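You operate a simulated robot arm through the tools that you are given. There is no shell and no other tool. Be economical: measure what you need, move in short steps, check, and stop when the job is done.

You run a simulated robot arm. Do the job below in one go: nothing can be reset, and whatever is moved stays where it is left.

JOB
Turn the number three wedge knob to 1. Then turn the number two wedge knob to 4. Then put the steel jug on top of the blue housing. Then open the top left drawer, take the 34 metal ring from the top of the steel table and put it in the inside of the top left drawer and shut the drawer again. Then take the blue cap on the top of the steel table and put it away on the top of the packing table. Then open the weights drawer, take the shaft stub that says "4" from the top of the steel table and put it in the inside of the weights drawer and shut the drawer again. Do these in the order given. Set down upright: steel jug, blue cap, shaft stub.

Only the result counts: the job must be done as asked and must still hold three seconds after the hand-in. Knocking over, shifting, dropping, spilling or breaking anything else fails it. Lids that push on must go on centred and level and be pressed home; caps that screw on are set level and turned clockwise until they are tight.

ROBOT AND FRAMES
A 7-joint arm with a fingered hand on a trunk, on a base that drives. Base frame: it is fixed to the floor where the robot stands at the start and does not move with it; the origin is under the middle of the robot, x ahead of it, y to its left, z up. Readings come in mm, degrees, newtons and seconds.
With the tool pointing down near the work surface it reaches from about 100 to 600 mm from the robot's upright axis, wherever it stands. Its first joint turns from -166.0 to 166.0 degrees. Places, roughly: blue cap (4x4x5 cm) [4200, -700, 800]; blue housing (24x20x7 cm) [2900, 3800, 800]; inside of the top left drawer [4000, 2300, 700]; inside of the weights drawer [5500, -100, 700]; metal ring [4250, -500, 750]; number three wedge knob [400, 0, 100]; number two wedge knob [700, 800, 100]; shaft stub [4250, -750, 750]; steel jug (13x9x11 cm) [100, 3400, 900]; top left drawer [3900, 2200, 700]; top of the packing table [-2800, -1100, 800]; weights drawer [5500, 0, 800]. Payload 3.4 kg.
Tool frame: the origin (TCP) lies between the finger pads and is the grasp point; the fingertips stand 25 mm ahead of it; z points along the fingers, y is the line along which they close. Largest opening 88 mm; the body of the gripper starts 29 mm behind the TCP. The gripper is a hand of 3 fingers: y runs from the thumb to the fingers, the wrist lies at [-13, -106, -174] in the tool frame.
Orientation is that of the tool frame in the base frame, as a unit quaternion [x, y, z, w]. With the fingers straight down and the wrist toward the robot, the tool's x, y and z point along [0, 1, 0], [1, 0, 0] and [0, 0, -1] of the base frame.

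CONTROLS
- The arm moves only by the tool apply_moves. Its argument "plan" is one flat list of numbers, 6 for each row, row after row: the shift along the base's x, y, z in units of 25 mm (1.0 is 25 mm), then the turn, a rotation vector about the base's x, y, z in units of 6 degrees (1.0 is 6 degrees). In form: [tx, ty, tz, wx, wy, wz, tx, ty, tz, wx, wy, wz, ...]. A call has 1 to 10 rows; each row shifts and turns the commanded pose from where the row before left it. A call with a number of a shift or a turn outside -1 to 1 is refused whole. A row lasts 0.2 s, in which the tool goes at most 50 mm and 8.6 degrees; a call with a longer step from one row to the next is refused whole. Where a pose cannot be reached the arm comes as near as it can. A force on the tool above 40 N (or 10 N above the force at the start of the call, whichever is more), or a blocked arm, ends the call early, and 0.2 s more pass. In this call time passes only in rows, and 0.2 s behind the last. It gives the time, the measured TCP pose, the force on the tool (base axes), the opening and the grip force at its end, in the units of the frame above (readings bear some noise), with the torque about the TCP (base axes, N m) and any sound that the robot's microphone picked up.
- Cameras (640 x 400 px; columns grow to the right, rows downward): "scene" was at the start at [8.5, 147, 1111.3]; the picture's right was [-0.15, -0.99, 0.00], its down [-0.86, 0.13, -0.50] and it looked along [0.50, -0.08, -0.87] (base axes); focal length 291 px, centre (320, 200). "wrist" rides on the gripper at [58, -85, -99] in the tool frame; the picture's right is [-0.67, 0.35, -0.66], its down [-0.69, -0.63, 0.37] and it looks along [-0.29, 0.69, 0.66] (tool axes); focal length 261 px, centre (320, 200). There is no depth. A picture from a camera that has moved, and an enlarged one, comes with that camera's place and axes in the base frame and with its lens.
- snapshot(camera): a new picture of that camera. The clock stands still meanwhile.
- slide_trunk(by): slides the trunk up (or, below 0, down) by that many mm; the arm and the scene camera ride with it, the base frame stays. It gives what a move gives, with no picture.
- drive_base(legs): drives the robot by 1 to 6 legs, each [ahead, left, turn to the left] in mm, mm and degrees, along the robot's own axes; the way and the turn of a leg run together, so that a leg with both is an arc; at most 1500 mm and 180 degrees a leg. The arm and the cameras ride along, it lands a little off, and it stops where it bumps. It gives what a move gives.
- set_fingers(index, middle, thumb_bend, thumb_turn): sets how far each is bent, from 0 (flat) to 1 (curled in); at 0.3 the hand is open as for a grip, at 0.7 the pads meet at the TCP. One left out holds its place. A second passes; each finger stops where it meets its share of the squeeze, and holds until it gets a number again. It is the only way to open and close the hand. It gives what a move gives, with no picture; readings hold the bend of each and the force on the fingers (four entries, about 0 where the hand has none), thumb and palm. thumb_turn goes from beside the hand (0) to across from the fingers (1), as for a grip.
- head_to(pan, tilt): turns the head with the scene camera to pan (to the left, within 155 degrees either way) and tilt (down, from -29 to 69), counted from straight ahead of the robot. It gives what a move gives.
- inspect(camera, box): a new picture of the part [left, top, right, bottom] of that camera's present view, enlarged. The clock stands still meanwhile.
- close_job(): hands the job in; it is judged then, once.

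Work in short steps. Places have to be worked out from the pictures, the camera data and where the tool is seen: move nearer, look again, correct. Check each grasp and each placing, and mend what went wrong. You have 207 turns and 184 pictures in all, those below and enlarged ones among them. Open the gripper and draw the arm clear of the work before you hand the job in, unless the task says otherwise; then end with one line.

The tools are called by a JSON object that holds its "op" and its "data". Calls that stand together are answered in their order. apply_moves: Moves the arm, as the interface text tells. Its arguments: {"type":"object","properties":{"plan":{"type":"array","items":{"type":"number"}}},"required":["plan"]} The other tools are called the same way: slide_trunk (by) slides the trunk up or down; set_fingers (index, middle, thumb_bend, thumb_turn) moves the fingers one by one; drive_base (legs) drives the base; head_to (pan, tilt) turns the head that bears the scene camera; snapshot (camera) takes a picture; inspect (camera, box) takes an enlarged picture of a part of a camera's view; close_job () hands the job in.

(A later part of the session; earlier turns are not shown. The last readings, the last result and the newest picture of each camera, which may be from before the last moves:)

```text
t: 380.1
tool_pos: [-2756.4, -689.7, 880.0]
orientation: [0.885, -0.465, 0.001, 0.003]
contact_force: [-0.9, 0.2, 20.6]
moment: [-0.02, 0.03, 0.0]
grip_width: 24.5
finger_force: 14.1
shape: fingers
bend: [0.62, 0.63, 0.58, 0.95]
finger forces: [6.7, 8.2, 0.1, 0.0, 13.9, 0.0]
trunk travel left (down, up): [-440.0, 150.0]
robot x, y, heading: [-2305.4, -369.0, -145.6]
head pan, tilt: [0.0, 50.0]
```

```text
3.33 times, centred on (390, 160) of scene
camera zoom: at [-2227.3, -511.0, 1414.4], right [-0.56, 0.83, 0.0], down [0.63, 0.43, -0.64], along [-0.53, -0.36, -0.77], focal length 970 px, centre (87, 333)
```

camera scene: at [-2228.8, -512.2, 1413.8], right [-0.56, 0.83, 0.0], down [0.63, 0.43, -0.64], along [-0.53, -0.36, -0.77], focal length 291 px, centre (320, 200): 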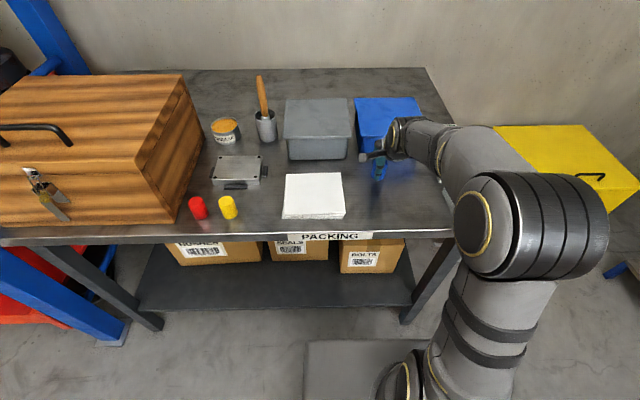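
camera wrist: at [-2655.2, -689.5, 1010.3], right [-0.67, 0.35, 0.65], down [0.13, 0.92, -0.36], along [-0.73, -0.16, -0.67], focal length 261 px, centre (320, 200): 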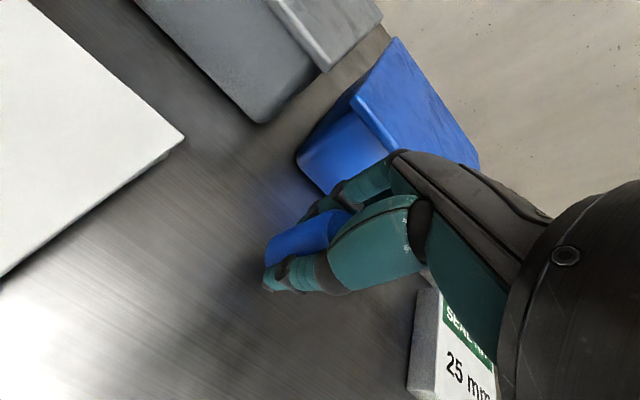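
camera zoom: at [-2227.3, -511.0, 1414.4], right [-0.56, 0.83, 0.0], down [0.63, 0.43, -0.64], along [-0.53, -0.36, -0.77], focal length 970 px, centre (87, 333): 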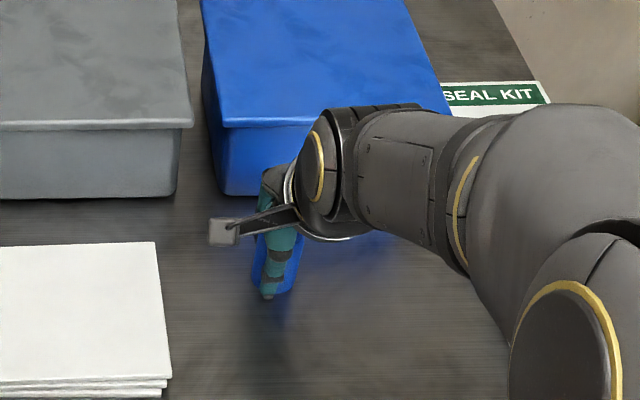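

The cap is pressed on the table (20 N). I'll ease up 4 mm of command, then open.

{"op": "apply_moves", "data": {"plan": [0, 0, 0.16, 0, 0, 0]}}

{"op": "set_fingers", "data": {"index": 0.35, "middle": 0.35, "thumb_bend": 0.35}}

{"op": "slide_trunk", "data": {"by": 150}}

{"op": "snapshot", "data": {"camera": "wrist"}}

```text
t: 380.5
tool_pos: [-2756.5, -690.4, 879.6]
orientation: [0.885, -0.465, 0.004, -0.002]
contact_force: [-2.7, -2.6, 10.4]
moment: [-0.11, 0.2, 0.02]
grip_width: 24.7
finger_force: 13.7
shape: fingers
bend: [0.62, 0.63, 0.59, 0.95]
finger forces: [7.2, 8.0, 0.0, 0.0, 11.9, 0.0]
trunk travel left (down, up): [-440.0, 150.0]
robot x, y, heading: [-2308.1, -372.6, -146.1]
head pan, tilt: [0.0, 50.0]
```

```text
t: 381.5
tool_pos: [-2756.9, -688.4, 880.1]
orientation: [0.885, -0.465, 0.003, -0.003]
contact_force: [0.1, -0.1, -1.1]
moment: [-0.01, 0.02, 0.0]
grip_width: 73.9
finger_force: 0.1
shape: fingers
bend: [0.35, 0.35, 0.35, 0.97]
finger forces: [0.0, 0.1, 0.0, 0.0, 0.1, 0.0]
trunk travel left (down, up): [-440.0, 150.0]
robot x, y, heading: [-2306.3, -372.1, -145.7]
head pan, tilt: [0.0, 50.0]
```

```text
t: 383.3
tool_pos: [-2757.5, -689.0, 1030.8]
orientation: [0.885, -0.465, 0.002, -0.001]
contact_force: [0.2, -0.4, 1.0]
moment: [0.03, 0.0, -0.03]
grip_width: 73.9
finger_force: 0.0
shape: fingers
bend: [0.35, 0.35, 0.35, 0.97]
finger forces: [0.1, 0.0, 0.1, 0.0, 0.0, 0.1]
trunk travel left (down, up): [-590.0, 0.0]
robot x, y, heading: [-2307.8, -369.1, -145.8]
head pan, tilt: [0.0, 50.0]
```

```text
48 pictures are left
camera wrist: at [-2655.2, -690.0, 1129.8], right [-0.67, 0.35, 0.65], down [0.13, 0.92, -0.36], along [-0.73, -0.16, -0.67], focal length 261 px, centre (320, 200)
```

wrist: 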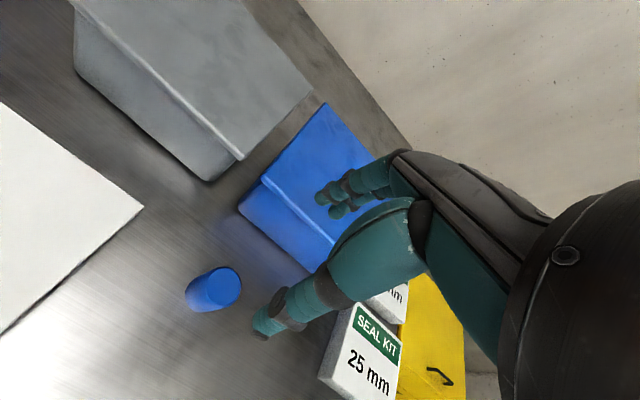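

The cap stands upright on the packing table. I'll start back toward the weights drawer by the same aisle, in reverse.

{"op": "drive_base", "data": {"legs": [[-650, 0, 0.8], [0, -750, 0], [-1400, 0, 0], [-1400, 0, 0]]}}

{"op": "head_to", "data": {"pan": 150, "tilt": 25}}

{"op": "snapshot", "data": {"camera": "scene"}}

```text
t: 403.8
tool_pos: [-319.0, 1882.2, 1031.9]
orientation: [0.882, -0.471, 0.004, -0.001]
contact_force: [0.1, -0.6, 0.3]
moment: [0.01, 0.0, 0.02]
grip_width: 73.8
finger_force: 0.1
shape: fingers
bend: [0.35, 0.35, 0.35, 0.97]
finger forces: [0.0, 0.0, 0.0, 0.0, 0.0, 0.1]
trunk travel left (down, up): [-590.0, 0.0]
robot x, y, heading: [134.8, 2193.1, -146.7]
head pan, tilt: [0.0, 50.0]
```

```text
t: 406.2
tool_pos: [-318.7, 1881.5, 1030.9]
orientation: [0.882, -0.471, 0.002, -0.002]
contact_force: [-0.4, 0.2, -0.1]
moment: [-0.01, 0.01, -0.01]
grip_width: 74.0
finger_force: 0.1
shape: fingers
bend: [0.35, 0.35, 0.35, 0.97]
finger forces: [0.0, 0.0, 0.0, 0.0, 0.1, 0.0]
trunk travel left (down, up): [-590.0, 0.0]
robot x, y, heading: [139.3, 2196.2, -146.5]
head pan, tilt: [150.0, 25.0]
```

```text
47 pictures are left
camera scene: at [367.4, 2100.2, 1601.3], right [0.06, -1.0, 0.0], down [-0.42, -0.03, -0.91], along [0.9, 0.05, -0.42], focal length 291 px, centre (320, 200)
```

scene: 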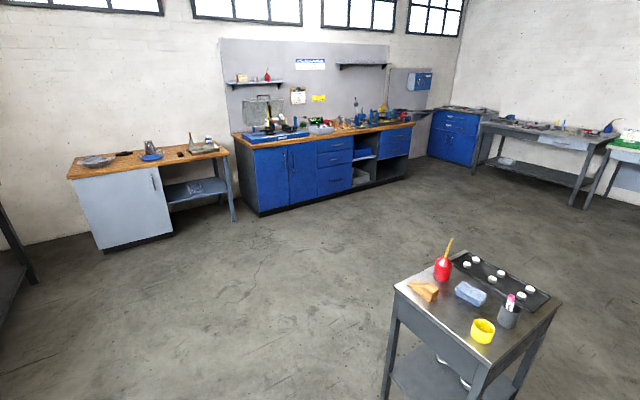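

The jug still stands on the housing in the distance. I continue: reverse 1200, turn left to face the right wall, and drive along.

{"op": "drive_base", "data": {"legs": [[-1200, 0, 0], [0, 0, 91.5], [1400, 0, 0], [1400, 0, 0], [900, 0, 0]]}}

{"op": "head_to", "data": {"pan": 40, "tilt": 30}}

{"op": "snapshot", "data": {"camera": "scene"}}

```text
t: 433.7
tool_pos: [3637.8, -576.8, 1029.3]
orientation: [0.954, 0.301, 0.001, -0.003]
contact_force: [0.3, -0.3, 0.6]
moment: [-0.01, 0.02, -0.03]
grip_width: 74.0
finger_force: 0.1
shape: fingers
bend: [0.35, 0.35, 0.35, 0.97]
finger forces: [0.1, 0.1, 0.1, 0.0, 0.0, 0.0]
trunk travel left (down, up): [-590.0, 0.0]
robot x, y, heading: [3308.6, -130.9, -55.1]
head pan, tilt: [150.0, 25.0]
```

```text
t: 435.6
tool_pos: [3636.5, -577.2, 1029.3]
orientation: [0.954, 0.301, 0.001, -0.003]
contact_force: [0.7, 0.6, 0.7]
moment: [0.0, 0.01, 0.01]
grip_width: 74.1
finger_force: 0.0
shape: fingers
bend: [0.35, 0.35, 0.35, 0.97]
finger forces: [0.0, 0.0, 0.0, 0.1, 0.1, 0.0]
trunk travel left (down, up): [-590.0, 0.0]
robot x, y, heading: [3312.2, -131.0, -55.3]
head pan, tilt: [40.0, 30.0]
```

```text
46 pictures are left
camera scene: at [3499.2, -15.4, 1593.3], right [-0.26, -0.96, 0.0], down [-0.48, 0.13, -0.87], along [0.84, -0.23, -0.5], focal length 291 px, centre (320, 200)
```

scene: 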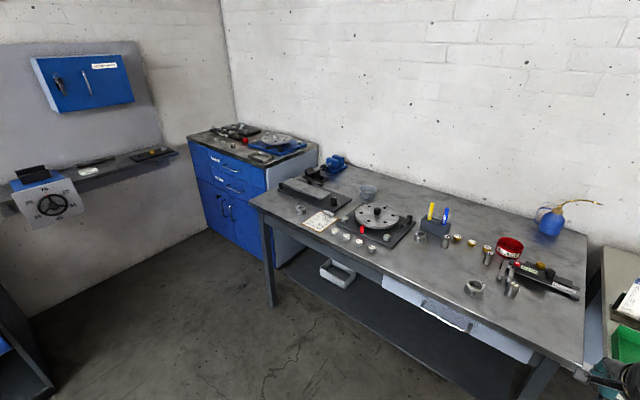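

I've worked out the WEIGHTS handle near (5474, 70, z≈786). I'll drive in front of that cabinet (ahead 150, strafe left 1890) and look.

{"op": "drive_base", "data": {"legs": [[150, 0, 0], [0, 1000, 0], [0, 870, 0]]}}

{"op": "head_to", "data": {"pan": 0, "tilt": 40}}

{"op": "snapshot", "data": {"camera": "scene"}}

```text
t: 445.9
tool_pos: [5261.6, 363.0, 1028.9]
orientation: [0.953, 0.303, 0.001, -0.002]
contact_force: [-0.3, 0.9, 0.2]
moment: [0.04, 0.01, 0.02]
grip_width: 73.5
finger_force: 0.1
shape: fingers
bend: [0.35, 0.35, 0.35, 0.97]
finger forces: [0.1, 0.1, 0.0, 0.0, 0.0, 0.1]
trunk travel left (down, up): [-590.0, 0.0]
robot x, y, heading: [4937.7, 813.0, -55.2]
head pan, tilt: [40.0, 30.0]
```

```text
t: 447.0
tool_pos: [5261.0, 362.9, 1030.2]
orientation: [0.953, 0.303, 0.001, -0.003]
contact_force: [0.2, -0.2, 1.2]
moment: [0.02, 0.01, 0.0]
grip_width: 73.8
finger_force: 0.1
shape: fingers
bend: [0.35, 0.35, 0.35, 0.97]
finger forces: [0.0, 0.0, 0.0, 0.1, 0.1, 0.0]
trunk travel left (down, up): [-590.0, 0.0]
robot x, y, heading: [4940.4, 809.9, -55.1]
head pan, tilt: [0.0, 40.0]
```

```text
45 pictures are left
camera scene: at [5084.0, 879.6, 1578.0], right [-0.82, -0.57, 0.0], down [-0.37, 0.53, -0.77], along [0.44, -0.63, -0.64], focal length 291 px, centre (320, 200)
```

scene: 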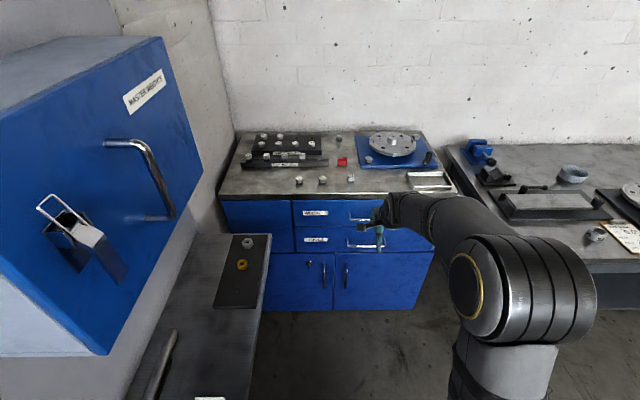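

In front of the weights cabinet with about 100 mm to the side shelf. I'll pitch the hand horizontal and lower to handle height.

{"op": "apply_moves", "data": {"plan": [0, 0, 0, -0.818, -0.575, 0, 0, 0, 0, -0.818, -0.575, 0, 0, 0, 0, -0.818, -0.575, 0, 0, 0, 0, -0.818, -0.575, 0, 0, 0, 0, -0.818, -0.575, 0, 0, 0, 0, -0.818, -0.575, 0, 0, 0, 0, -0.818, -0.575, 0, 0, 0, 0, -0.818, -0.575, 0, 0, 0, 0, -0.818, -0.575, 0, 0, 0, 0, -0.818, -0.575, 0]}}

{"op": "apply_moves", "data": {"plan": [0, 0, 0, -0.818, -0.575, 0, 0, 0, 0, -0.818, -0.575, 0, 0, 0, 0, -0.818, -0.575, 0]}}

{"op": "set_fingers", "data": {"index": 0.26, "middle": 0.26, "thumb_bend": 0.28}}

{"op": "slide_trunk", "data": {"by": -240}}

{"op": "snapshot", "data": {"camera": "wrist"}}

{"op": "snapshot", "data": {"camera": "scene"}}

```text
t: 449.2
tool_pos: [5260.7, 362.7, 1030.7]
orientation: [0.826, 0.263, 0.151, 0.475]
contact_force: [-0.6, 0.7, 0.6]
moment: [0.0, -0.02, -0.01]
grip_width: 74.0
finger_force: 0.0
shape: fingers
bend: [0.35, 0.35, 0.35, 0.97]
finger forces: [0.0, 0.0, 0.1, 0.0, 0.0, 0.0]
trunk travel left (down, up): [-590.0, 0.0]
robot x, y, heading: [4939.3, 810.6, -55.2]
head pan, tilt: [0.0, 40.0]
```

```text
t: 450.0
tool_pos: [5261.5, 363.0, 1029.7]
orientation: [0.742, 0.236, 0.189, 0.598]
contact_force: [0.5, -0.6, -0.2]
moment: [0.01, 0.01, 0.03]
grip_width: 74.1
finger_force: 0.0
shape: fingers
bend: [0.35, 0.35, 0.35, 0.97]
finger forces: [0.1, 0.1, 0.0, 0.1, 0.0, 0.1]
trunk travel left (down, up): [-590.0, 0.0]
robot x, y, heading: [4937.1, 807.6, -55.3]
head pan, tilt: [0.0, 40.0]
```

```text
t: 451.0
tool_pos: [5260.5, 363.8, 1030.9]
orientation: [0.742, 0.236, 0.189, 0.598]
contact_force: [-0.1, 0.2, 0.2]
moment: [-0.01, -0.01, 0.01]
grip_width: 91.0
finger_force: 0.1
shape: fingers
bend: [0.26, 0.26, 0.28, 0.97]
finger forces: [0.0, 0.0, 0.0, 0.0, 0.0, 0.1]
trunk travel left (down, up): [-590.0, 0.0]
robot x, y, heading: [4935.0, 810.8, -55.1]
head pan, tilt: [0.0, 40.0]
```

```text
t: 453.5
tool_pos: [5262.8, 363.6, 790.7]
orientation: [0.742, 0.237, 0.189, 0.598]
contact_force: [-0.3, 0.1, -0.1]
moment: [-0.02, 0.0, -0.04]
grip_width: 90.8
finger_force: 0.0
shape: fingers
bend: [0.26, 0.26, 0.28, 0.97]
finger forces: [0.0, 0.0, 0.0, 0.0, 0.0, 0.0]
trunk travel left (down, up): [-350.0, 240.0]
robot x, y, heading: [4939.9, 812.2, -55.0]
head pan, tilt: [0.0, 40.0]
```

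```text
44 pictures are left
camera wrist: at [5242.2, 490.7, 727.8], right [-0.87, 0.07, 0.48], down [-0.43, -0.58, -0.69], along [0.23, -0.81, 0.54], focal length 261 px, centre (320, 200)
```

wrist: 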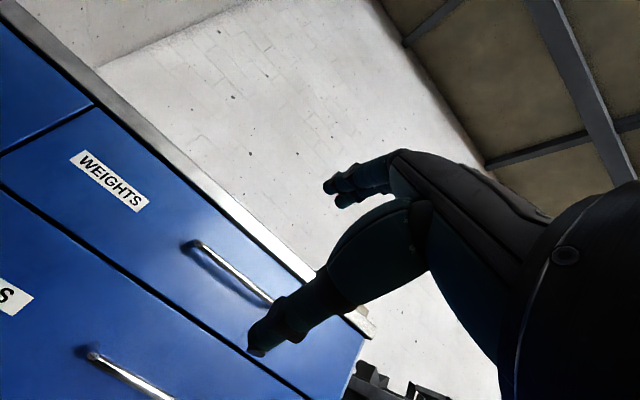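

```text
43 pictures are left
camera scene: at [5083.9, 879.5, 1338.0], right [-0.82, -0.57, 0.0], down [-0.37, 0.53, -0.77], along [0.44, -0.63, -0.64], focal length 291 px, centre (320, 200)
```

scene: 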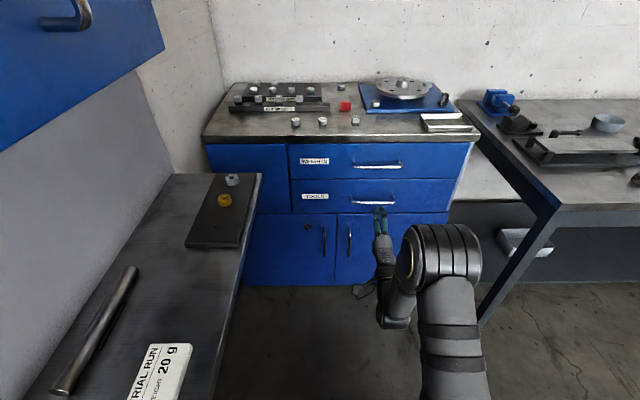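

The bar is triangulated: centre n≈4476, l≈3018, z≈799. I'll raise 13 mm, shift right 48 and drive 200 ahead, then verify.

{"op": "slide_trunk", "data": {"by": 13}}

{"op": "drive_base", "data": {"legs": [[200, -48, 0]]}}

{"op": "snapshot", "data": {"camera": "wrist"}}

```text
t: 454.1
tool_pos: [5262.4, 363.5, 804.8]
orientation: [0.742, 0.237, 0.19, 0.598]
contact_force: [0.5, 0.3, -0.3]
moment: [0.02, 0.0, 0.02]
grip_width: 90.8
finger_force: 0.1
shape: fingers
bend: [0.26, 0.26, 0.28, 0.97]
finger forces: [0.2, 0.0, 0.0, 0.0, 0.1, 0.0]
trunk travel left (down, up): [-363.0, 227.0]
robot x, y, heading: [4937.1, 810.9, -55.1]
head pan, tilt: [0.0, 40.0]
```

```text
t: 455.7
tool_pos: [5338.7, 169.7, 801.7]
orientation: [0.743, 0.237, 0.189, 0.597]
contact_force: [0.6, 0.3, -0.5]
moment: [0.02, 0.02, 0.03]
grip_width: 91.0
finger_force: 0.0
shape: fingers
bend: [0.26, 0.26, 0.28, 0.97]
finger forces: [0.1, 0.1, 0.0, 0.1, 0.1, 0.0]
trunk travel left (down, up): [-363.0, 227.0]
robot x, y, heading: [5014.5, 616.3, -55.3]
head pan, tilt: [0.0, 40.0]
```

```text
42 pictures are left
camera wrist: at [5319.6, 296.6, 740.8], right [-0.87, 0.07, 0.48], down [-0.43, -0.58, -0.69], along [0.23, -0.81, 0.54], focal length 261 px, centre (320, 200)
```

wrist: 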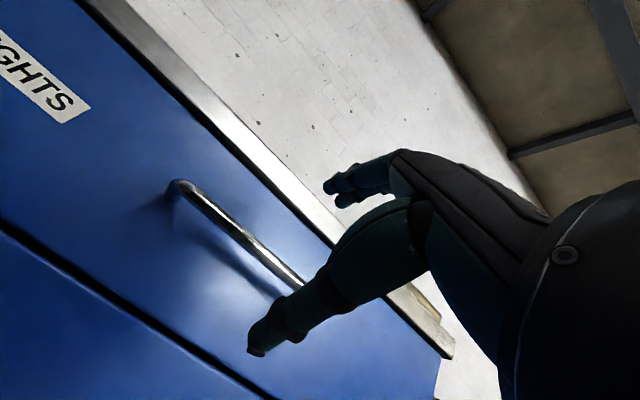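

The cabinet top edge is only about 28 mm above the bar, so I'll pre-close the upper fingers to keep under it, then drive 86 mm ahead.

{"op": "set_fingers", "data": {"index": 0.54, "middle": 0.54, "thumb_bend": 0.3}}

{"op": "drive_base", "data": {"legs": [[60, 0, 0]]}}

{"op": "snapshot", "data": {"camera": "wrist"}}

{"op": "inspect", "data": {"camera": "scene", "box": [320, 100, 460, 220]}}

```text
t: 456.7
tool_pos: [5339.1, 169.9, 804.5]
orientation: [0.742, 0.237, 0.19, 0.598]
contact_force: [-0.1, -0.4, 0.3]
moment: [0.06, 0.01, -0.03]
grip_width: 59.1
finger_force: 0.2
shape: fingers
bend: [0.54, 0.54, 0.3, 0.97]
finger forces: [0.0, 0.0, 0.1, 0.0, 0.0, 0.0]
trunk travel left (down, up): [-363.0, 227.0]
robot x, y, heading: [5018.7, 617.2, -55.1]
head pan, tilt: [0.0, 40.0]
```

```text
t: 457.7
tool_pos: [5373.8, 121.3, 801.6]
orientation: [0.742, 0.237, 0.19, 0.598]
contact_force: [0.2, 0.0, -0.7]
moment: [-0.03, -0.03, -0.02]
grip_width: 59.3
finger_force: 0.0
shape: fingers
bend: [0.54, 0.54, 0.3, 0.97]
finger forces: [0.0, 0.0, 0.0, 0.1, 0.1, 0.0]
trunk travel left (down, up): [-363.0, 227.0]
robot x, y, heading: [5052.7, 567.6, -54.8]
head pan, tilt: [0.0, 40.0]
```

```text
41 pictures are left
camera wrist: at [5354.1, 248.4, 740.8], right [-0.87, 0.07, 0.48], down [-0.43, -0.58, -0.69], along [0.23, -0.81, 0.54], focal length 261 px, centre (320, 200)
```

wrist: 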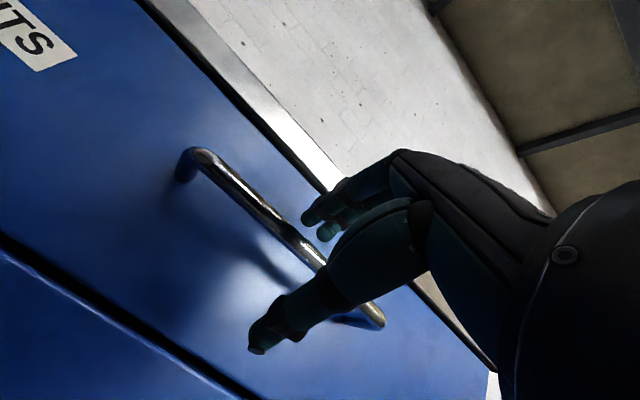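

```text
3.33 times, centred on (390, 160) of scene
camera zoom: at [5195.2, 637.1, 1350.9], right [-0.82, -0.57, 0.0], down [-0.37, 0.53, -0.77], along [0.44, -0.63, -0.64], focal length 970 px, centre (87, 333)
```

zoom: 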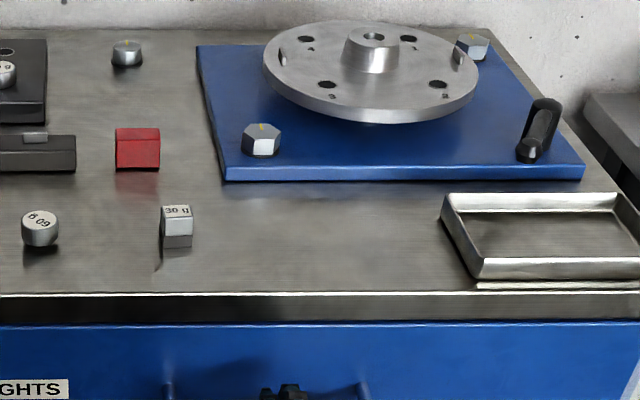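

The bar is nearly in place. I'll go 12 mm more and close.

{"op": "drive_base", "data": {"legs": [[14, 0, 0]]}}

{"op": "set_fingers", "data": {"index": 0.78, "middle": 0.78, "thumb_bend": 0.75}}

{"op": "snapshot", "data": {"camera": "wrist"}}

```text
t: 458.5
tool_pos: [5382.2, 109.6, 804.2]
orientation: [0.742, 0.237, 0.19, 0.598]
contact_force: [-0.6, -0.3, 0.3]
moment: [0.01, 0.01, 0.0]
grip_width: 59.5
finger_force: 0.1
shape: fingers
bend: [0.54, 0.54, 0.3, 0.97]
finger forces: [0.1, 0.0, 0.1, 0.0, 0.0, 0.1]
trunk travel left (down, up): [-363.0, 227.0]
robot x, y, heading: [5055.6, 558.0, -55.1]
head pan, tilt: [0.0, 40.0]
```

```text
t: 459.5
tool_pos: [5382.7, 109.7, 803.3]
orientation: [0.742, 0.237, 0.19, 0.598]
contact_force: [0.8, 0.6, -1.0]
moment: [0.0, -0.02, 0.01]
grip_width: 0.1
finger_force: 0.0
shape: fingers
bend: [0.78, 0.78, 0.68, 0.97]
finger forces: [0.1, 0.0, 0.0, 0.0, 0.0, 0.0]
trunk travel left (down, up): [-363.0, 227.0]
robot x, y, heading: [5058.9, 553.8, -55.1]
head pan, tilt: [0.0, 40.0]
```

```text
39 pictures are left
camera wrist: at [5362.2, 236.8, 740.8], right [-0.87, 0.07, 0.48], down [-0.43, -0.58, -0.69], along [0.23, -0.81, 0.54], focal length 261 px, centre (320, 200)
```

wrist: 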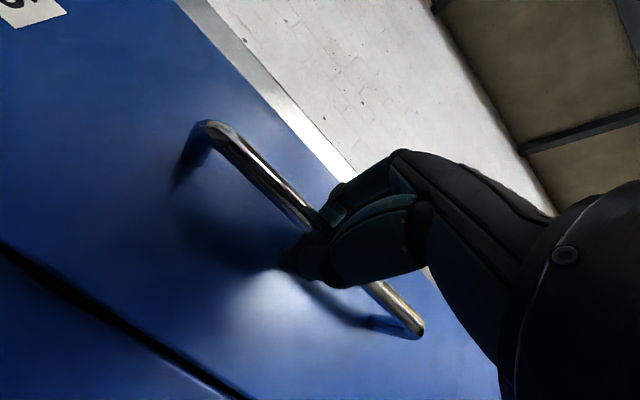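

No squeeze force, but the fingers appear curled around behind the bar. I'll test with a 40 mm pull.

{"op": "drive_base", "data": {"legs": [[-40, 0, 0]]}}

{"op": "snapshot", "data": {"camera": "wrist"}}

```text
t: 460.4
tool_pos: [5358.0, 142.4, 803.7]
orientation: [0.742, 0.238, 0.19, 0.598]
contact_force: [0.4, -0.3, 0.4]
moment: [-0.01, 0.01, -0.02]
grip_width: 0.0
finger_force: 0.0
shape: fingers
bend: [0.78, 0.78, 0.68, 0.97]
finger forces: [0.1, 0.0, 0.1, 0.0, 0.0, 0.0]
trunk travel left (down, up): [-363.0, 227.0]
robot x, y, heading: [5033.0, 588.6, -54.9]
head pan, tilt: [0.0, 40.0]
```

```text
38 pictures are left
camera wrist: at [5338.9, 269.6, 740.8], right [-0.87, 0.07, 0.48], down [-0.43, -0.58, -0.69], along [0.23, -0.81, 0.54], focal length 261 px, centre (320, 200)
```

wrist: 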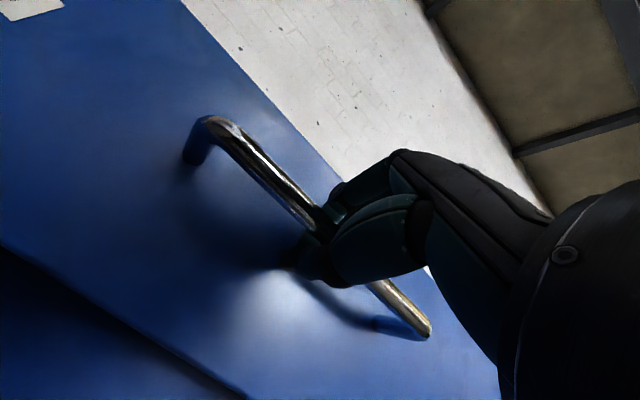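

The drawer moves with the hand. I'll pull another 210 mm.

{"op": "drive_base", "data": {"legs": [[-210, 0, 0]]}}

{"op": "snapshot", "data": {"camera": "scene"}}

```text
t: 462.0
tool_pos: [5238.6, 315.1, 803.8]
orientation: [0.742, 0.237, 0.19, 0.598]
contact_force: [0.0, -0.4, 0.4]
moment: [-0.02, -0.01, 0.0]
grip_width: 0.1
finger_force: 0.1
shape: fingers
bend: [0.78, 0.78, 0.69, 0.98]
finger forces: [0.0, 0.0, 0.0, 0.0, 0.3, 0.1]
trunk travel left (down, up): [-363.0, 227.0]
robot x, y, heading: [4912.0, 763.4, -54.9]
head pan, tilt: [0.0, 40.0]
```

```text
37 pictures are left
camera scene: at [5059.6, 831.1, 1351.0], right [-0.82, -0.57, 0.0], down [-0.37, 0.53, -0.77], along [0.44, -0.63, -0.64], focal length 291 px, centre (320, 200)
```

scene: 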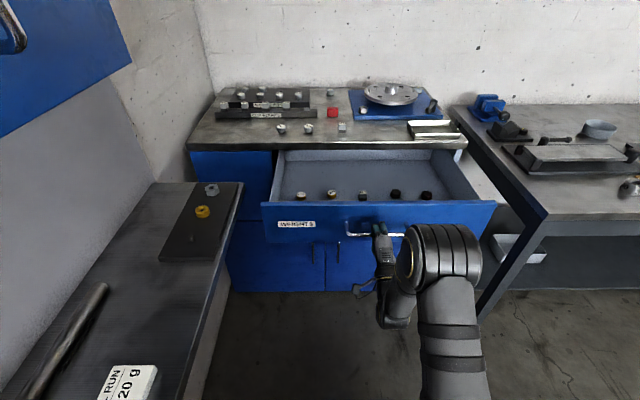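

The drawer is open about 245 mm, with weights near the front. I'll release, back off 80 mm, return the hand to vertical, raise, and strafe right toward the stub.

{"op": "set_fingers", "data": {"index": 0.35, "middle": 0.35, "thumb_bend": 0.3}}

{"op": "drive_base", "data": {"legs": [[-80, 0, 0], [0, -1385, 0]]}}

{"op": "slide_trunk", "data": {"by": 227}}

{"op": "apply_moves", "data": {"plan": [0, 0, 0, 0.818, 0.575, 0, 0, 0, 0, 0.818, 0.575, 0, 0, 0, 0, 0.818, 0.575, 0, 0, 0, 0, 0.818, 0.575, 0, 0, 0, 0, 0.818, 0.575, 0, 0, 0, 0, 0.818, 0.575, 0, 0, 0, 0, 0.818, 0.575, 0, 0, 0, 0, 0.818, 0.575, 0, 0, 0, 0, 0.818, 0.575, 0, 0, 0, 0, 0.818, 0.575, 0]}}

{"op": "apply_moves", "data": {"plan": [0, 0, 0, 0.818, 0.575, 0, 0, 0, 0, 0.818, 0.575, 0, 0, 0, 0, 0.818, 0.575, 0]}}

{"op": "drive_base", "data": {"legs": [[330, 0, 0]]}}

{"op": "snapshot", "data": {"camera": "wrist"}}

{"op": "snapshot", "data": {"camera": "scene"}}

```text
t: 463.0
tool_pos: [5238.6, 315.7, 803.3]
orientation: [0.741, 0.238, 0.191, 0.597]
contact_force: [-0.4, 0.9, 0.4]
moment: [0.01, 0.0, 0.01]
grip_width: 78.8
finger_force: 0.1
shape: fingers
bend: [0.35, 0.35, 0.3, 0.98]
finger forces: [0.0, 0.1, 0.1, 0.1, 0.1, 0.0]
trunk travel left (down, up): [-363.0, 227.0]
robot x, y, heading: [4913.0, 762.6, -55.1]
head pan, tilt: [0.0, 40.0]
```

```text
t: 470.6
tool_pos: [4048.3, -424.9, 802.9]
orientation: [0.741, 0.24, 0.192, 0.597]
contact_force: [0.5, 0.4, 0.1]
moment: [0.0, 0.02, 0.06]
grip_width: 79.0
finger_force: 0.1
shape: fingers
bend: [0.35, 0.35, 0.3, 0.98]
finger forces: [0.0, 0.0, 0.0, 0.0, 0.0, 0.1]
trunk travel left (down, up): [-363.0, 227.0]
robot x, y, heading: [3722.9, 24.3, -54.6]
head pan, tilt: [0.0, 40.0]
```

```text
t: 473.0
tool_pos: [4048.0, -424.2, 1030.7]
orientation: [0.741, 0.24, 0.192, 0.597]
contact_force: [0.4, 0.1, 0.3]
moment: [0.01, 0.0, -0.04]
grip_width: 79.0
finger_force: 0.1
shape: fingers
bend: [0.35, 0.35, 0.3, 0.98]
finger forces: [0.0, 0.1, 0.0, 0.0, 0.0, 0.1]
trunk travel left (down, up): [-590.0, 0.0]
robot x, y, heading: [3720.3, 19.8, -54.8]
head pan, tilt: [0.0, 40.0]
```

```text
t: 475.2
tool_pos: [4048.0, -423.9, 1030.1]
orientation: [0.941, 0.3, 0.052, 0.144]
contact_force: [-0.5, 0.5, -0.4]
moment: [0.0, 0.0, 0.02]
grip_width: 79.1
finger_force: 0.0
shape: fingers
bend: [0.35, 0.35, 0.3, 0.98]
finger forces: [0.1, 0.1, 0.1, 0.0, 0.0, 0.0]
trunk travel left (down, up): [-590.0, 0.0]
robot x, y, heading: [3720.5, 15.1, -54.6]
head pan, tilt: [0.0, 40.0]
```

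```text
t: 476.0
tool_pos: [4049.7, -425.1, 1029.6]
orientation: [0.953, 0.304, 0.005, -0.006]
contact_force: [0.4, 0.4, -0.1]
moment: [0.03, 0.0, 0.01]
grip_width: 79.2
finger_force: 0.1
shape: fingers
bend: [0.35, 0.35, 0.3, 0.98]
finger forces: [0.0, 0.1, 0.0, 0.0, 0.0, 0.0]
trunk travel left (down, up): [-590.0, 0.0]
robot x, y, heading: [3722.5, 21.6, -54.7]
head pan, tilt: [0.0, 40.0]
```

```text
t: 478.2
tool_pos: [4240.9, -695.8, 1030.5]
orientation: [0.953, 0.304, 0.005, -0.005]
contact_force: [0.6, 0.2, 0.1]
moment: [-0.01, 0.0, -0.01]
grip_width: 79.1
finger_force: 0.1
shape: fingers
bend: [0.35, 0.35, 0.3, 0.98]
finger forces: [0.1, 0.1, 0.0, 0.1, 0.1, 0.0]
trunk travel left (down, up): [-590.0, 0.0]
robot x, y, heading: [3913.2, -249.8, -54.8]
head pan, tilt: [0.0, 40.0]
```

```text
36 pictures are left
camera wrist: at [4238.2, -594.3, 1130.5], right [-0.35, -0.68, 0.65], down [-0.92, 0.12, -0.37], along [0.17, -0.72, -0.67], focal length 261 px, centre (320, 200)
```

wrist: 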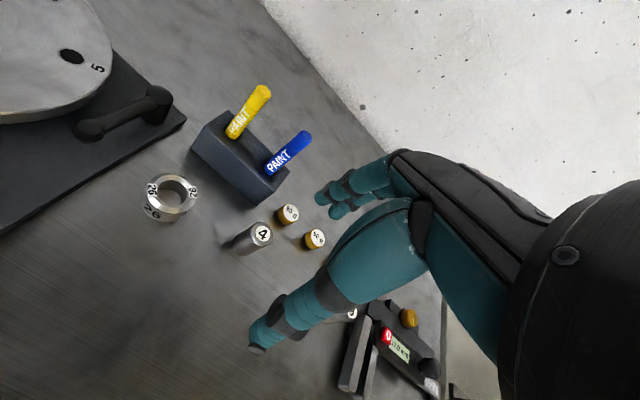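

```text
35 pictures are left
camera scene: at [4058.9, -181.0, 1577.9], right [-0.82, -0.58, 0.0], down [-0.37, 0.52, -0.77], along [0.44, -0.62, -0.64], focal length 291 px, centre (320, 200)
```

scene: 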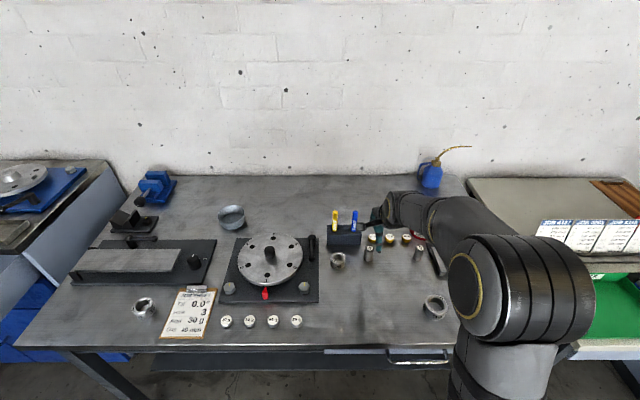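

{"op": "inspect", "data": {"camera": "wrist", "box": [180, 130, 380, 330]}}

```text
2.00 times, centred on (280, 230) of wrist
camera zoom: at [4238.2, -594.3, 1130.5], right [-0.35, -0.68, 0.65], down [-0.92, 0.12, -0.37], along [0.17, -0.72, -0.67], focal length 521 px, centre (400, 140)
```

zoom: 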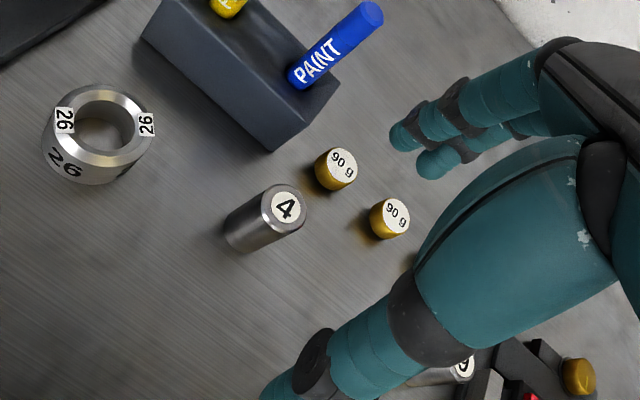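

The stub is at about (4276, -762), ~27 mm across, top ≈866, with weights and the marker holder 60–70 mm away. So I use a small pre-opening (~52 mm). I drive 74 ahead and 9 right, remove the tilt and lower.

{"op": "set_fingers", "data": {"index": 0.46, "middle": 0.46, "thumb_bend": 0.44}}

{"op": "drive_base", "data": {"legs": [[74, -9, 0]]}}

{"op": "apply_moves", "data": {"plan": [0, 0, -0.5, -0.12, 0.06, 0]}}

{"op": "slide_trunk", "data": {"by": -100}}

{"op": "snapshot", "data": {"camera": "wrist"}}

```text
t: 479.2
tool_pos: [4241.6, -694.7, 1030.2]
orientation: [0.953, 0.304, 0.004, -0.004]
contact_force: [0.1, 0.0, 0.0]
moment: [-0.02, 0.01, -0.03]
grip_width: 53.1
finger_force: 0.1
shape: fingers
bend: [0.46, 0.46, 0.44, 0.98]
finger forces: [0.0, 0.0, 0.0, 0.0, 0.0, 0.1]
trunk travel left (down, up): [-590.0, 0.0]
robot x, y, heading: [3911.8, -253.5, -54.8]
head pan, tilt: [0.0, 40.0]
```

```text
t: 480.2
tool_pos: [4277.7, -761.1, 1029.8]
orientation: [0.952, 0.305, 0.005, -0.005]
contact_force: [0.8, 0.0, -0.1]
moment: [0.02, -0.01, 0.01]
grip_width: 53.4
finger_force: 0.0
shape: fingers
bend: [0.46, 0.46, 0.44, 0.98]
finger forces: [0.0, 0.0, 0.0, 0.0, 0.0, 0.1]
trunk travel left (down, up): [-590.0, 0.0]
robot x, y, heading: [3946.9, -314.4, -54.7]
head pan, tilt: [0.0, 40.0]
```

```text
t: 480.6
tool_pos: [4276.8, -761.8, 1018.9]
orientation: [0.953, 0.304, 0.001, 0.001]
contact_force: [-0.3, -0.4, -0.1]
moment: [-0.02, -0.02, 0.02]
grip_width: 53.2
finger_force: 0.1
shape: fingers
bend: [0.46, 0.46, 0.44, 0.98]
finger forces: [0.0, 0.0, 0.1, 0.0, 0.0, 0.0]
trunk travel left (down, up): [-590.0, 0.0]
robot x, y, heading: [3945.9, -315.0, -54.8]
head pan, tilt: [0.0, 40.0]
```

```text
t: 482.0
tool_pos: [4275.9, -760.6, 918.3]
orientation: [0.953, 0.304, 0.0, 0.001]
contact_force: [0.2, -0.6, 0.1]
moment: [0.0, -0.04, -0.04]
grip_width: 53.4
finger_force: 0.0
shape: fingers
bend: [0.46, 0.46, 0.44, 0.98]
finger forces: [0.1, 0.0, 0.0, 0.0, 0.0, 0.1]
trunk travel left (down, up): [-490.0, 100.0]
robot x, y, heading: [3949.9, -316.5, -54.5]
head pan, tilt: [0.0, 40.0]
```

```text
33 pictures are left
camera wrist: at [4274.0, -657.9, 1017.1], right [-0.34, -0.67, 0.66], down [-0.92, 0.12, -0.37], along [0.17, -0.73, -0.66], focal length 261 px, centre (320, 200)
```

wrist: 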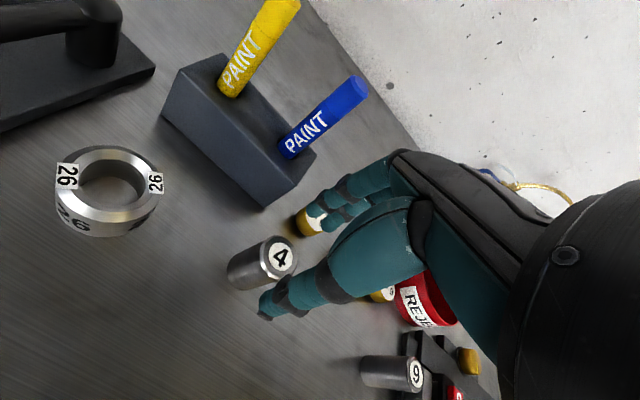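

Aligned within 2 mm. I'll lower in two stages, watching for contact with the nearby weight.

{"op": "apply_moves", "data": {"plan": [0, 0, -0.8, 0, 0, 0, 0, 0, -0.6, 0, 0, 0]}}

{"op": "inspect", "data": {"camera": "wrist", "box": [220, 150, 420, 330]}}

```text
t: 482.6
tool_pos: [4276.5, -760.5, 881.9]
orientation: [0.953, 0.304, 0.0, 0.001]
contact_force: [0.6, 1.1, -0.1]
moment: [0.03, 0.01, 0.01]
grip_width: 53.4
finger_force: 0.0
shape: fingers
bend: [0.46, 0.46, 0.44, 0.98]
finger forces: [0.0, 0.0, 0.1, 0.0, 0.0, 0.0]
trunk travel left (down, up): [-490.0, 100.0]
robot x, y, heading: [3946.6, -317.6, -54.4]
head pan, tilt: [0.0, 40.0]
```

```text
2.22 times, centred on (320, 240) of wrist
camera zoom: at [4274.6, -658.0, 981.2], right [-0.34, -0.67, 0.66], down [-0.92, 0.12, -0.37], along [0.17, -0.73, -0.66], focal length 579 px, centre (320, 111)
```

zoom: 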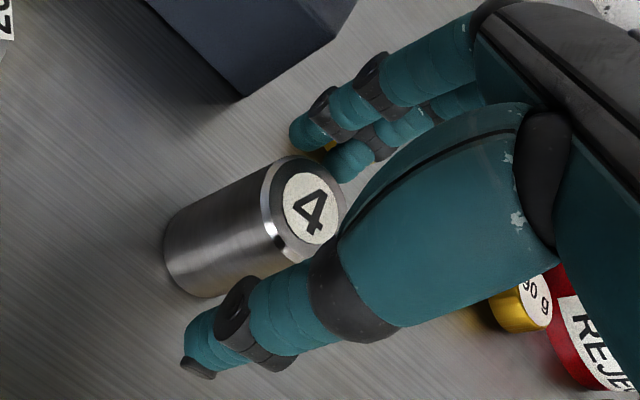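

The stub is between thumb and fingers, and the weight is clear. I'll lower 22 mm and close.

{"op": "apply_moves", "data": {"plan": [0, 0, -0.5, 0, 0, 0, 0, 0, -0.4, 0, 0, 0]}}

{"op": "set_fingers", "data": {"index": 0.72, "middle": 0.72, "thumb_bend": 0.72}}

{"op": "snapshot", "data": {"camera": "wrist"}}

```text
t: 483.2
tool_pos: [4276.4, -760.9, 860.3]
orientation: [0.952, 0.305, 0.0, 0.001]
contact_force: [0.9, 0.0, -0.8]
moment: [0.0, -0.03, 0.02]
grip_width: 53.3
finger_force: 0.0
shape: fingers
bend: [0.46, 0.46, 0.44, 0.98]
finger forces: [0.1, 0.0, 0.0, 0.0, 0.0, 0.0]
trunk travel left (down, up): [-490.0, 100.0]
robot x, y, heading: [3948.9, -316.5, -54.7]
head pan, tilt: [0.0, 40.0]
```

```text
t: 484.2
tool_pos: [4276.6, -761.3, 860.5]
orientation: [0.953, 0.304, 0.0, 0.0]
contact_force: [0.4, 0.6, 0.5]
moment: [-0.01, -0.01, 0.0]
grip_width: 21.1
finger_force: 12.3
shape: fingers
bend: [0.6, 0.65, 0.58, 0.96]
finger forces: [7.7, 5.1, 0.0, 0.1, 12.4, 0.0]
trunk travel left (down, up): [-490.0, 100.0]
robot x, y, heading: [3944.8, -314.2, -54.4]
head pan, tilt: [0.0, 40.0]
```

```text
31 pictures are left
camera wrist: at [4273.7, -658.0, 959.6], right [-0.34, -0.67, 0.66], down [-0.92, 0.12, -0.37], along [0.17, -0.73, -0.66], focal length 261 px, centre (320, 200)
```

wrist: 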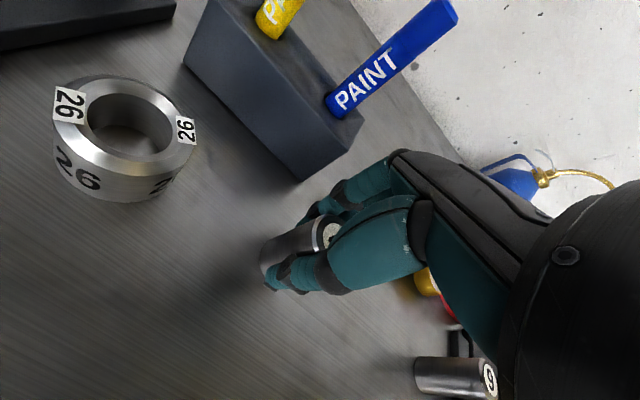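

The stub is held. I'll lift and carry it to the open drawer: back 195, strafe left 1420.

{"op": "apply_moves", "data": {"plan": [0, 0, 0.6, 0, 0, 0, 0, 0, 0.9, 0, 0, 0, 0, 0, 0.9, 0, 0, 0]}}

{"op": "slide_trunk", "data": {"by": 100}}

{"op": "drive_base", "data": {"legs": [[-300, 0, 0], [0, 1000, 0], [0, 420, 0]]}}

{"op": "head_to", "data": {"pan": 0, "tilt": 50}}

{"op": "snapshot", "data": {"camera": "scene"}}

{"op": "snapshot", "data": {"camera": "wrist"}}

```text
t: 485.0
tool_pos: [4274.6, -760.3, 921.4]
orientation: [0.953, 0.304, -0.001, 0.0]
contact_force: [0.0, 0.7, -2.6]
moment: [-0.05, 0.01, 0.02]
grip_width: 21.0
finger_force: 12.6
shape: fingers
bend: [0.6, 0.65, 0.58, 0.96]
finger forces: [7.6, 5.2, 0.0, 0.0, 12.4, 0.0]
trunk travel left (down, up): [-490.0, 100.0]
robot x, y, heading: [3943.6, -314.2, -54.6]
head pan, tilt: [0.0, 40.0]
```

```text
t: 486.3
tool_pos: [4274.8, -760.5, 1021.2]
orientation: [0.953, 0.304, -0.001, 0.0]
contact_force: [0.6, 0.4, -3.0]
moment: [-0.03, -0.01, 0.01]
grip_width: 21.2
finger_force: 12.9
shape: fingers
bend: [0.6, 0.65, 0.58, 0.96]
finger forces: [7.5, 5.2, 0.1, 0.1, 12.4, 0.1]
trunk travel left (down, up): [-590.0, 0.0]
robot x, y, heading: [3947.3, -314.5, -54.6]
head pan, tilt: [0.0, 40.0]
```

```text
t: 495.4
tool_pos: [5275.8, 310.9, 1021.8]
orientation: [0.952, 0.307, 0.0, 0.001]
contact_force: [1.0, 0.5, -2.8]
moment: [-0.01, 0.04, 0.04]
grip_width: 21.5
finger_force: 12.6
shape: fingers
bend: [0.6, 0.65, 0.58, 0.96]
finger forces: [7.6, 5.3, 0.1, 0.1, 12.3, 0.1]
trunk travel left (down, up): [-590.0, 0.0]
robot x, y, heading: [4944.6, 752.0, -54.3]
head pan, tilt: [0.0, 40.0]
```

```text
t: 496.1
tool_pos: [5275.0, 311.7, 1021.3]
orientation: [0.951, 0.308, 0.0, 0.0]
contact_force: [-0.5, 0.0, -2.4]
moment: [0.0, 0.02, 0.02]
grip_width: 21.4
finger_force: 13.0
shape: fingers
bend: [0.6, 0.65, 0.58, 0.96]
finger forces: [7.4, 5.1, 0.0, 0.0, 12.3, 0.0]
trunk travel left (down, up): [-590.0, 0.0]
robot x, y, heading: [4941.9, 752.3, -54.3]
head pan, tilt: [0.0, 50.0]
```

```text
30 pictures are left
camera scene: at [5085.3, 830.6, 1563.8], right [-0.81, -0.58, 0.0], down [-0.45, 0.62, -0.64], along [0.38, -0.52, -0.77], focal length 291 px, centre (320, 200)
```

scene: 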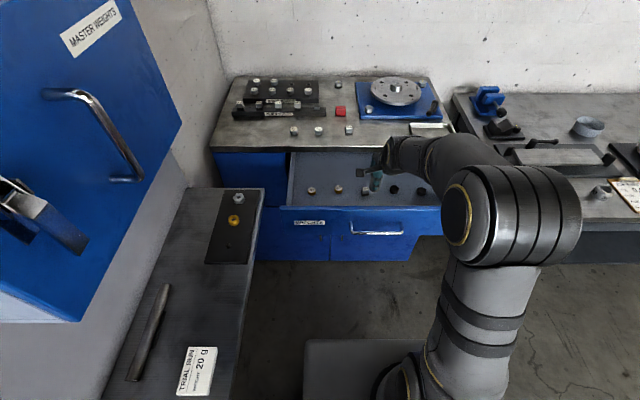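

```text
29 pictures are left
camera wrist: at [5271.6, 413.7, 1119.6], right [-0.34, -0.67, 0.66], down [-0.92, 0.11, -0.37], along [0.17, -0.73, -0.66], focal length 261 px, centre (320, 200)
```

wrist: 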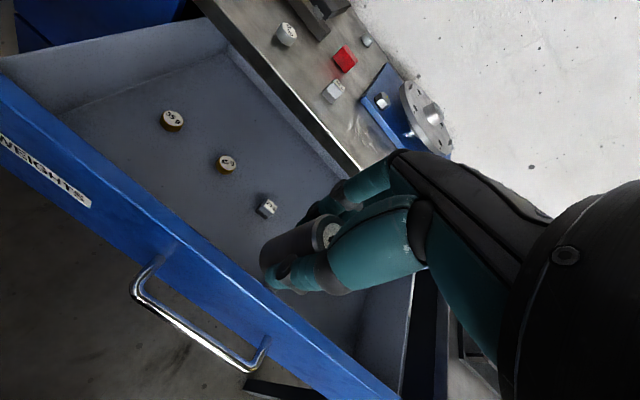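

The weights lie in a row at l≈2961; the free zone in front (l≈2872, between two weights) is suitable. I'll drive 105 ahead and 30 left, then lower 190 mm.

{"op": "drive_base", "data": {"legs": [[105, 30, -0.7]]}}

{"op": "slide_trunk", "data": {"by": -170}}

{"op": "snapshot", "data": {"camera": "wrist"}}

{"op": "inspect", "data": {"camera": "scene", "box": [270, 90, 470, 250]}}

```text
t: 497.3
tool_pos: [5353.0, 237.2, 1020.2]
orientation: [0.954, 0.3, 0.0, 0.001]
contact_force: [0.1, -0.7, -2.1]
moment: [0.01, -0.01, 0.0]
grip_width: 21.3
finger_force: 11.9
shape: fingers
bend: [0.6, 0.65, 0.58, 0.96]
finger forces: [7.6, 5.2, 0.1, 0.1, 12.3, 0.0]
trunk travel left (down, up): [-590.0, 0.0]
robot x, y, heading: [5027.7, 683.0, -55.1]
head pan, tilt: [0.0, 50.0]
```

```text
t: 499.2
tool_pos: [5352.3, 239.5, 851.8]
orientation: [0.954, 0.301, 0.0, -0.001]
contact_force: [0.1, -1.0, -2.6]
moment: [-0.02, 0.0, -0.02]
grip_width: 21.2
finger_force: 13.0
shape: fingers
bend: [0.6, 0.65, 0.58, 0.96]
finger forces: [7.5, 5.3, 0.0, 0.0, 12.4, 0.0]
trunk travel left (down, up): [-420.0, 170.0]
robot x, y, heading: [5032.4, 688.8, -54.8]
head pan, tilt: [0.0, 50.0]
```

```text
28 pictures are left
camera wrist: at [5351.0, 341.2, 949.7], right [-0.35, -0.67, 0.66], down [-0.92, 0.12, -0.37], along [0.16, -0.73, -0.66], focal length 261 px, centre (320, 200)
```

wrist: 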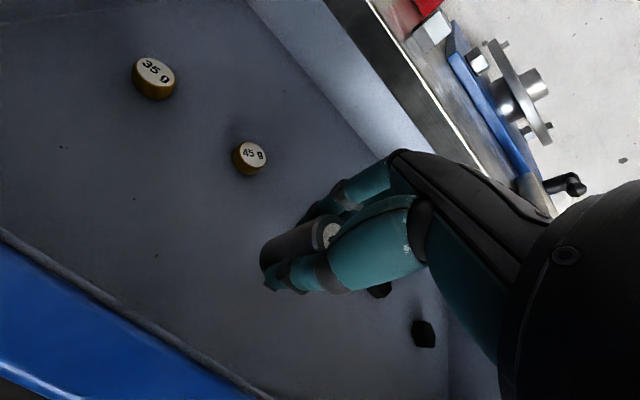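

```text
2.50 times, centred on (370, 170) of scene
camera zoom: at [5170.4, 760.7, 1393.8], right [-0.82, -0.57, 0.0], down [-0.44, 0.63, -0.64], along [0.37, -0.53, -0.77], focal length 728 px, centre (195, 275)
```

zoom: 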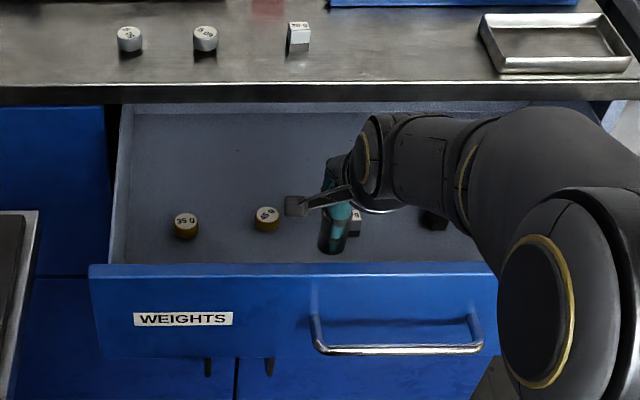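

Position is good. I'll lower 60 mm, then in small steps to contact.

{"op": "apply_moves", "data": {"plan": [0, 0, -0.8, 0, 0, 0, 0, 0, -0.8, 0, 0, 0, 0, 0, -0.8, 0, 0, 0]}}

{"op": "apply_moves", "data": {"plan": [0, 0, -0.2, 0, 0, 0]}}

{"op": "apply_moves", "data": {"plan": [0, 0, -0.2, 0, 0, 0]}}

{"op": "snapshot", "data": {"camera": "wrist"}}

```text
t: 500.0
tool_pos: [5352.9, 238.1, 790.5]
orientation: [0.953, 0.301, -0.001, 0.002]
contact_force: [0.8, -0.1, -2.5]
moment: [-0.01, 0.0, 0.02]
grip_width: 21.0
finger_force: 12.6
shape: fingers
bend: [0.6, 0.65, 0.58, 0.96]
finger forces: [7.5, 5.3, 0.0, 0.0, 12.3, 0.0]
trunk travel left (down, up): [-420.0, 170.0]
robot x, y, heading: [5027.2, 684.4, -55.0]
head pan, tilt: [0.0, 50.0]
```

```text
t: 500.4
tool_pos: [5351.0, 238.7, 784.9]
orientation: [0.954, 0.301, 0.0, 0.0]
contact_force: [-0.7, 0.1, -3.3]
moment: [-0.02, -0.02, -0.02]
grip_width: 21.3
finger_force: 12.8
shape: fingers
bend: [0.6, 0.65, 0.58, 0.96]
finger forces: [7.5, 5.3, 0.0, 0.0, 12.2, 0.1]
trunk travel left (down, up): [-420.0, 170.0]
robot x, y, heading: [5025.7, 689.6, -54.7]
head pan, tilt: [0.0, 50.0]
```

```text
t: 500.8
tool_pos: [5352.5, 238.3, 780.8]
orientation: [0.954, 0.301, 0.001, 0.001]
contact_force: [1.3, -1.3, -1.8]
moment: [0.12, 0.1, 0.03]
grip_width: 21.3
finger_force: 12.8
shape: fingers
bend: [0.6, 0.65, 0.58, 0.96]
finger forces: [7.4, 5.3, 0.0, 0.0, 12.3, 0.1]
trunk travel left (down, up): [-420.0, 170.0]
robot x, y, heading: [5027.5, 686.9, -54.7]
head pan, tilt: [0.0, 50.0]
```

```text
26 pictures are left
camera wrist: at [5350.3, 341.3, 879.9], right [-0.35, -0.67, 0.66], down [-0.92, 0.12, -0.37], along [0.16, -0.73, -0.66], focal length 261 px, centre (320, 200)
```

wrist: 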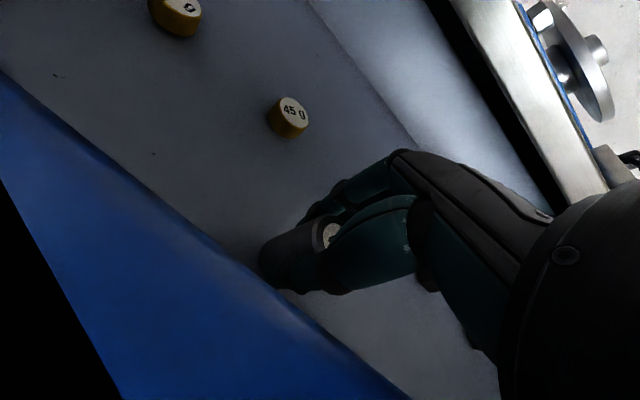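

Just touching (moment 0.12). I'll take another small step to seat it.

{"op": "apply_moves", "data": {"plan": [0, 0, -0.12, 0, 0, 0]}}

{"op": "apply_moves", "data": {"plan": [0, 0, -0.08, 0, 0, 0]}}

```text
t: 501.2
tool_pos: [5349.9, 239.1, 777.7]
orientation: [0.954, 0.301, 0.0, 0.001]
contact_force: [1.1, -1.4, -1.4]
moment: [0.17, 0.16, 0.04]
grip_width: 21.3
finger_force: 13.2
shape: fingers
bend: [0.6, 0.65, 0.58, 0.96]
finger forces: [7.6, 5.2, 0.1, 0.1, 12.3, 0.0]
trunk travel left (down, up): [-420.0, 170.0]
robot x, y, heading: [5028.8, 689.3, -55.2]
head pan, tilt: [0.0, 50.0]
```

```text
t: 501.6
tool_pos: [5351.4, 239.0, 778.1]
orientation: [0.954, 0.3, 0.001, 0.002]
contact_force: [0.5, -0.5, 8.1]
moment: [0.65, 0.53, 0.04]
grip_width: 20.9
finger_force: 12.4
shape: fingers
bend: [0.6, 0.65, 0.58, 0.96]
finger forces: [7.0, 5.3, 0.1, 0.1, 12.8, 0.1]
trunk travel left (down, up): [-420.0, 170.0]
robot x, y, heading: [5030.0, 684.2, -54.9]
head pan, tilt: [0.0, 50.0]
```

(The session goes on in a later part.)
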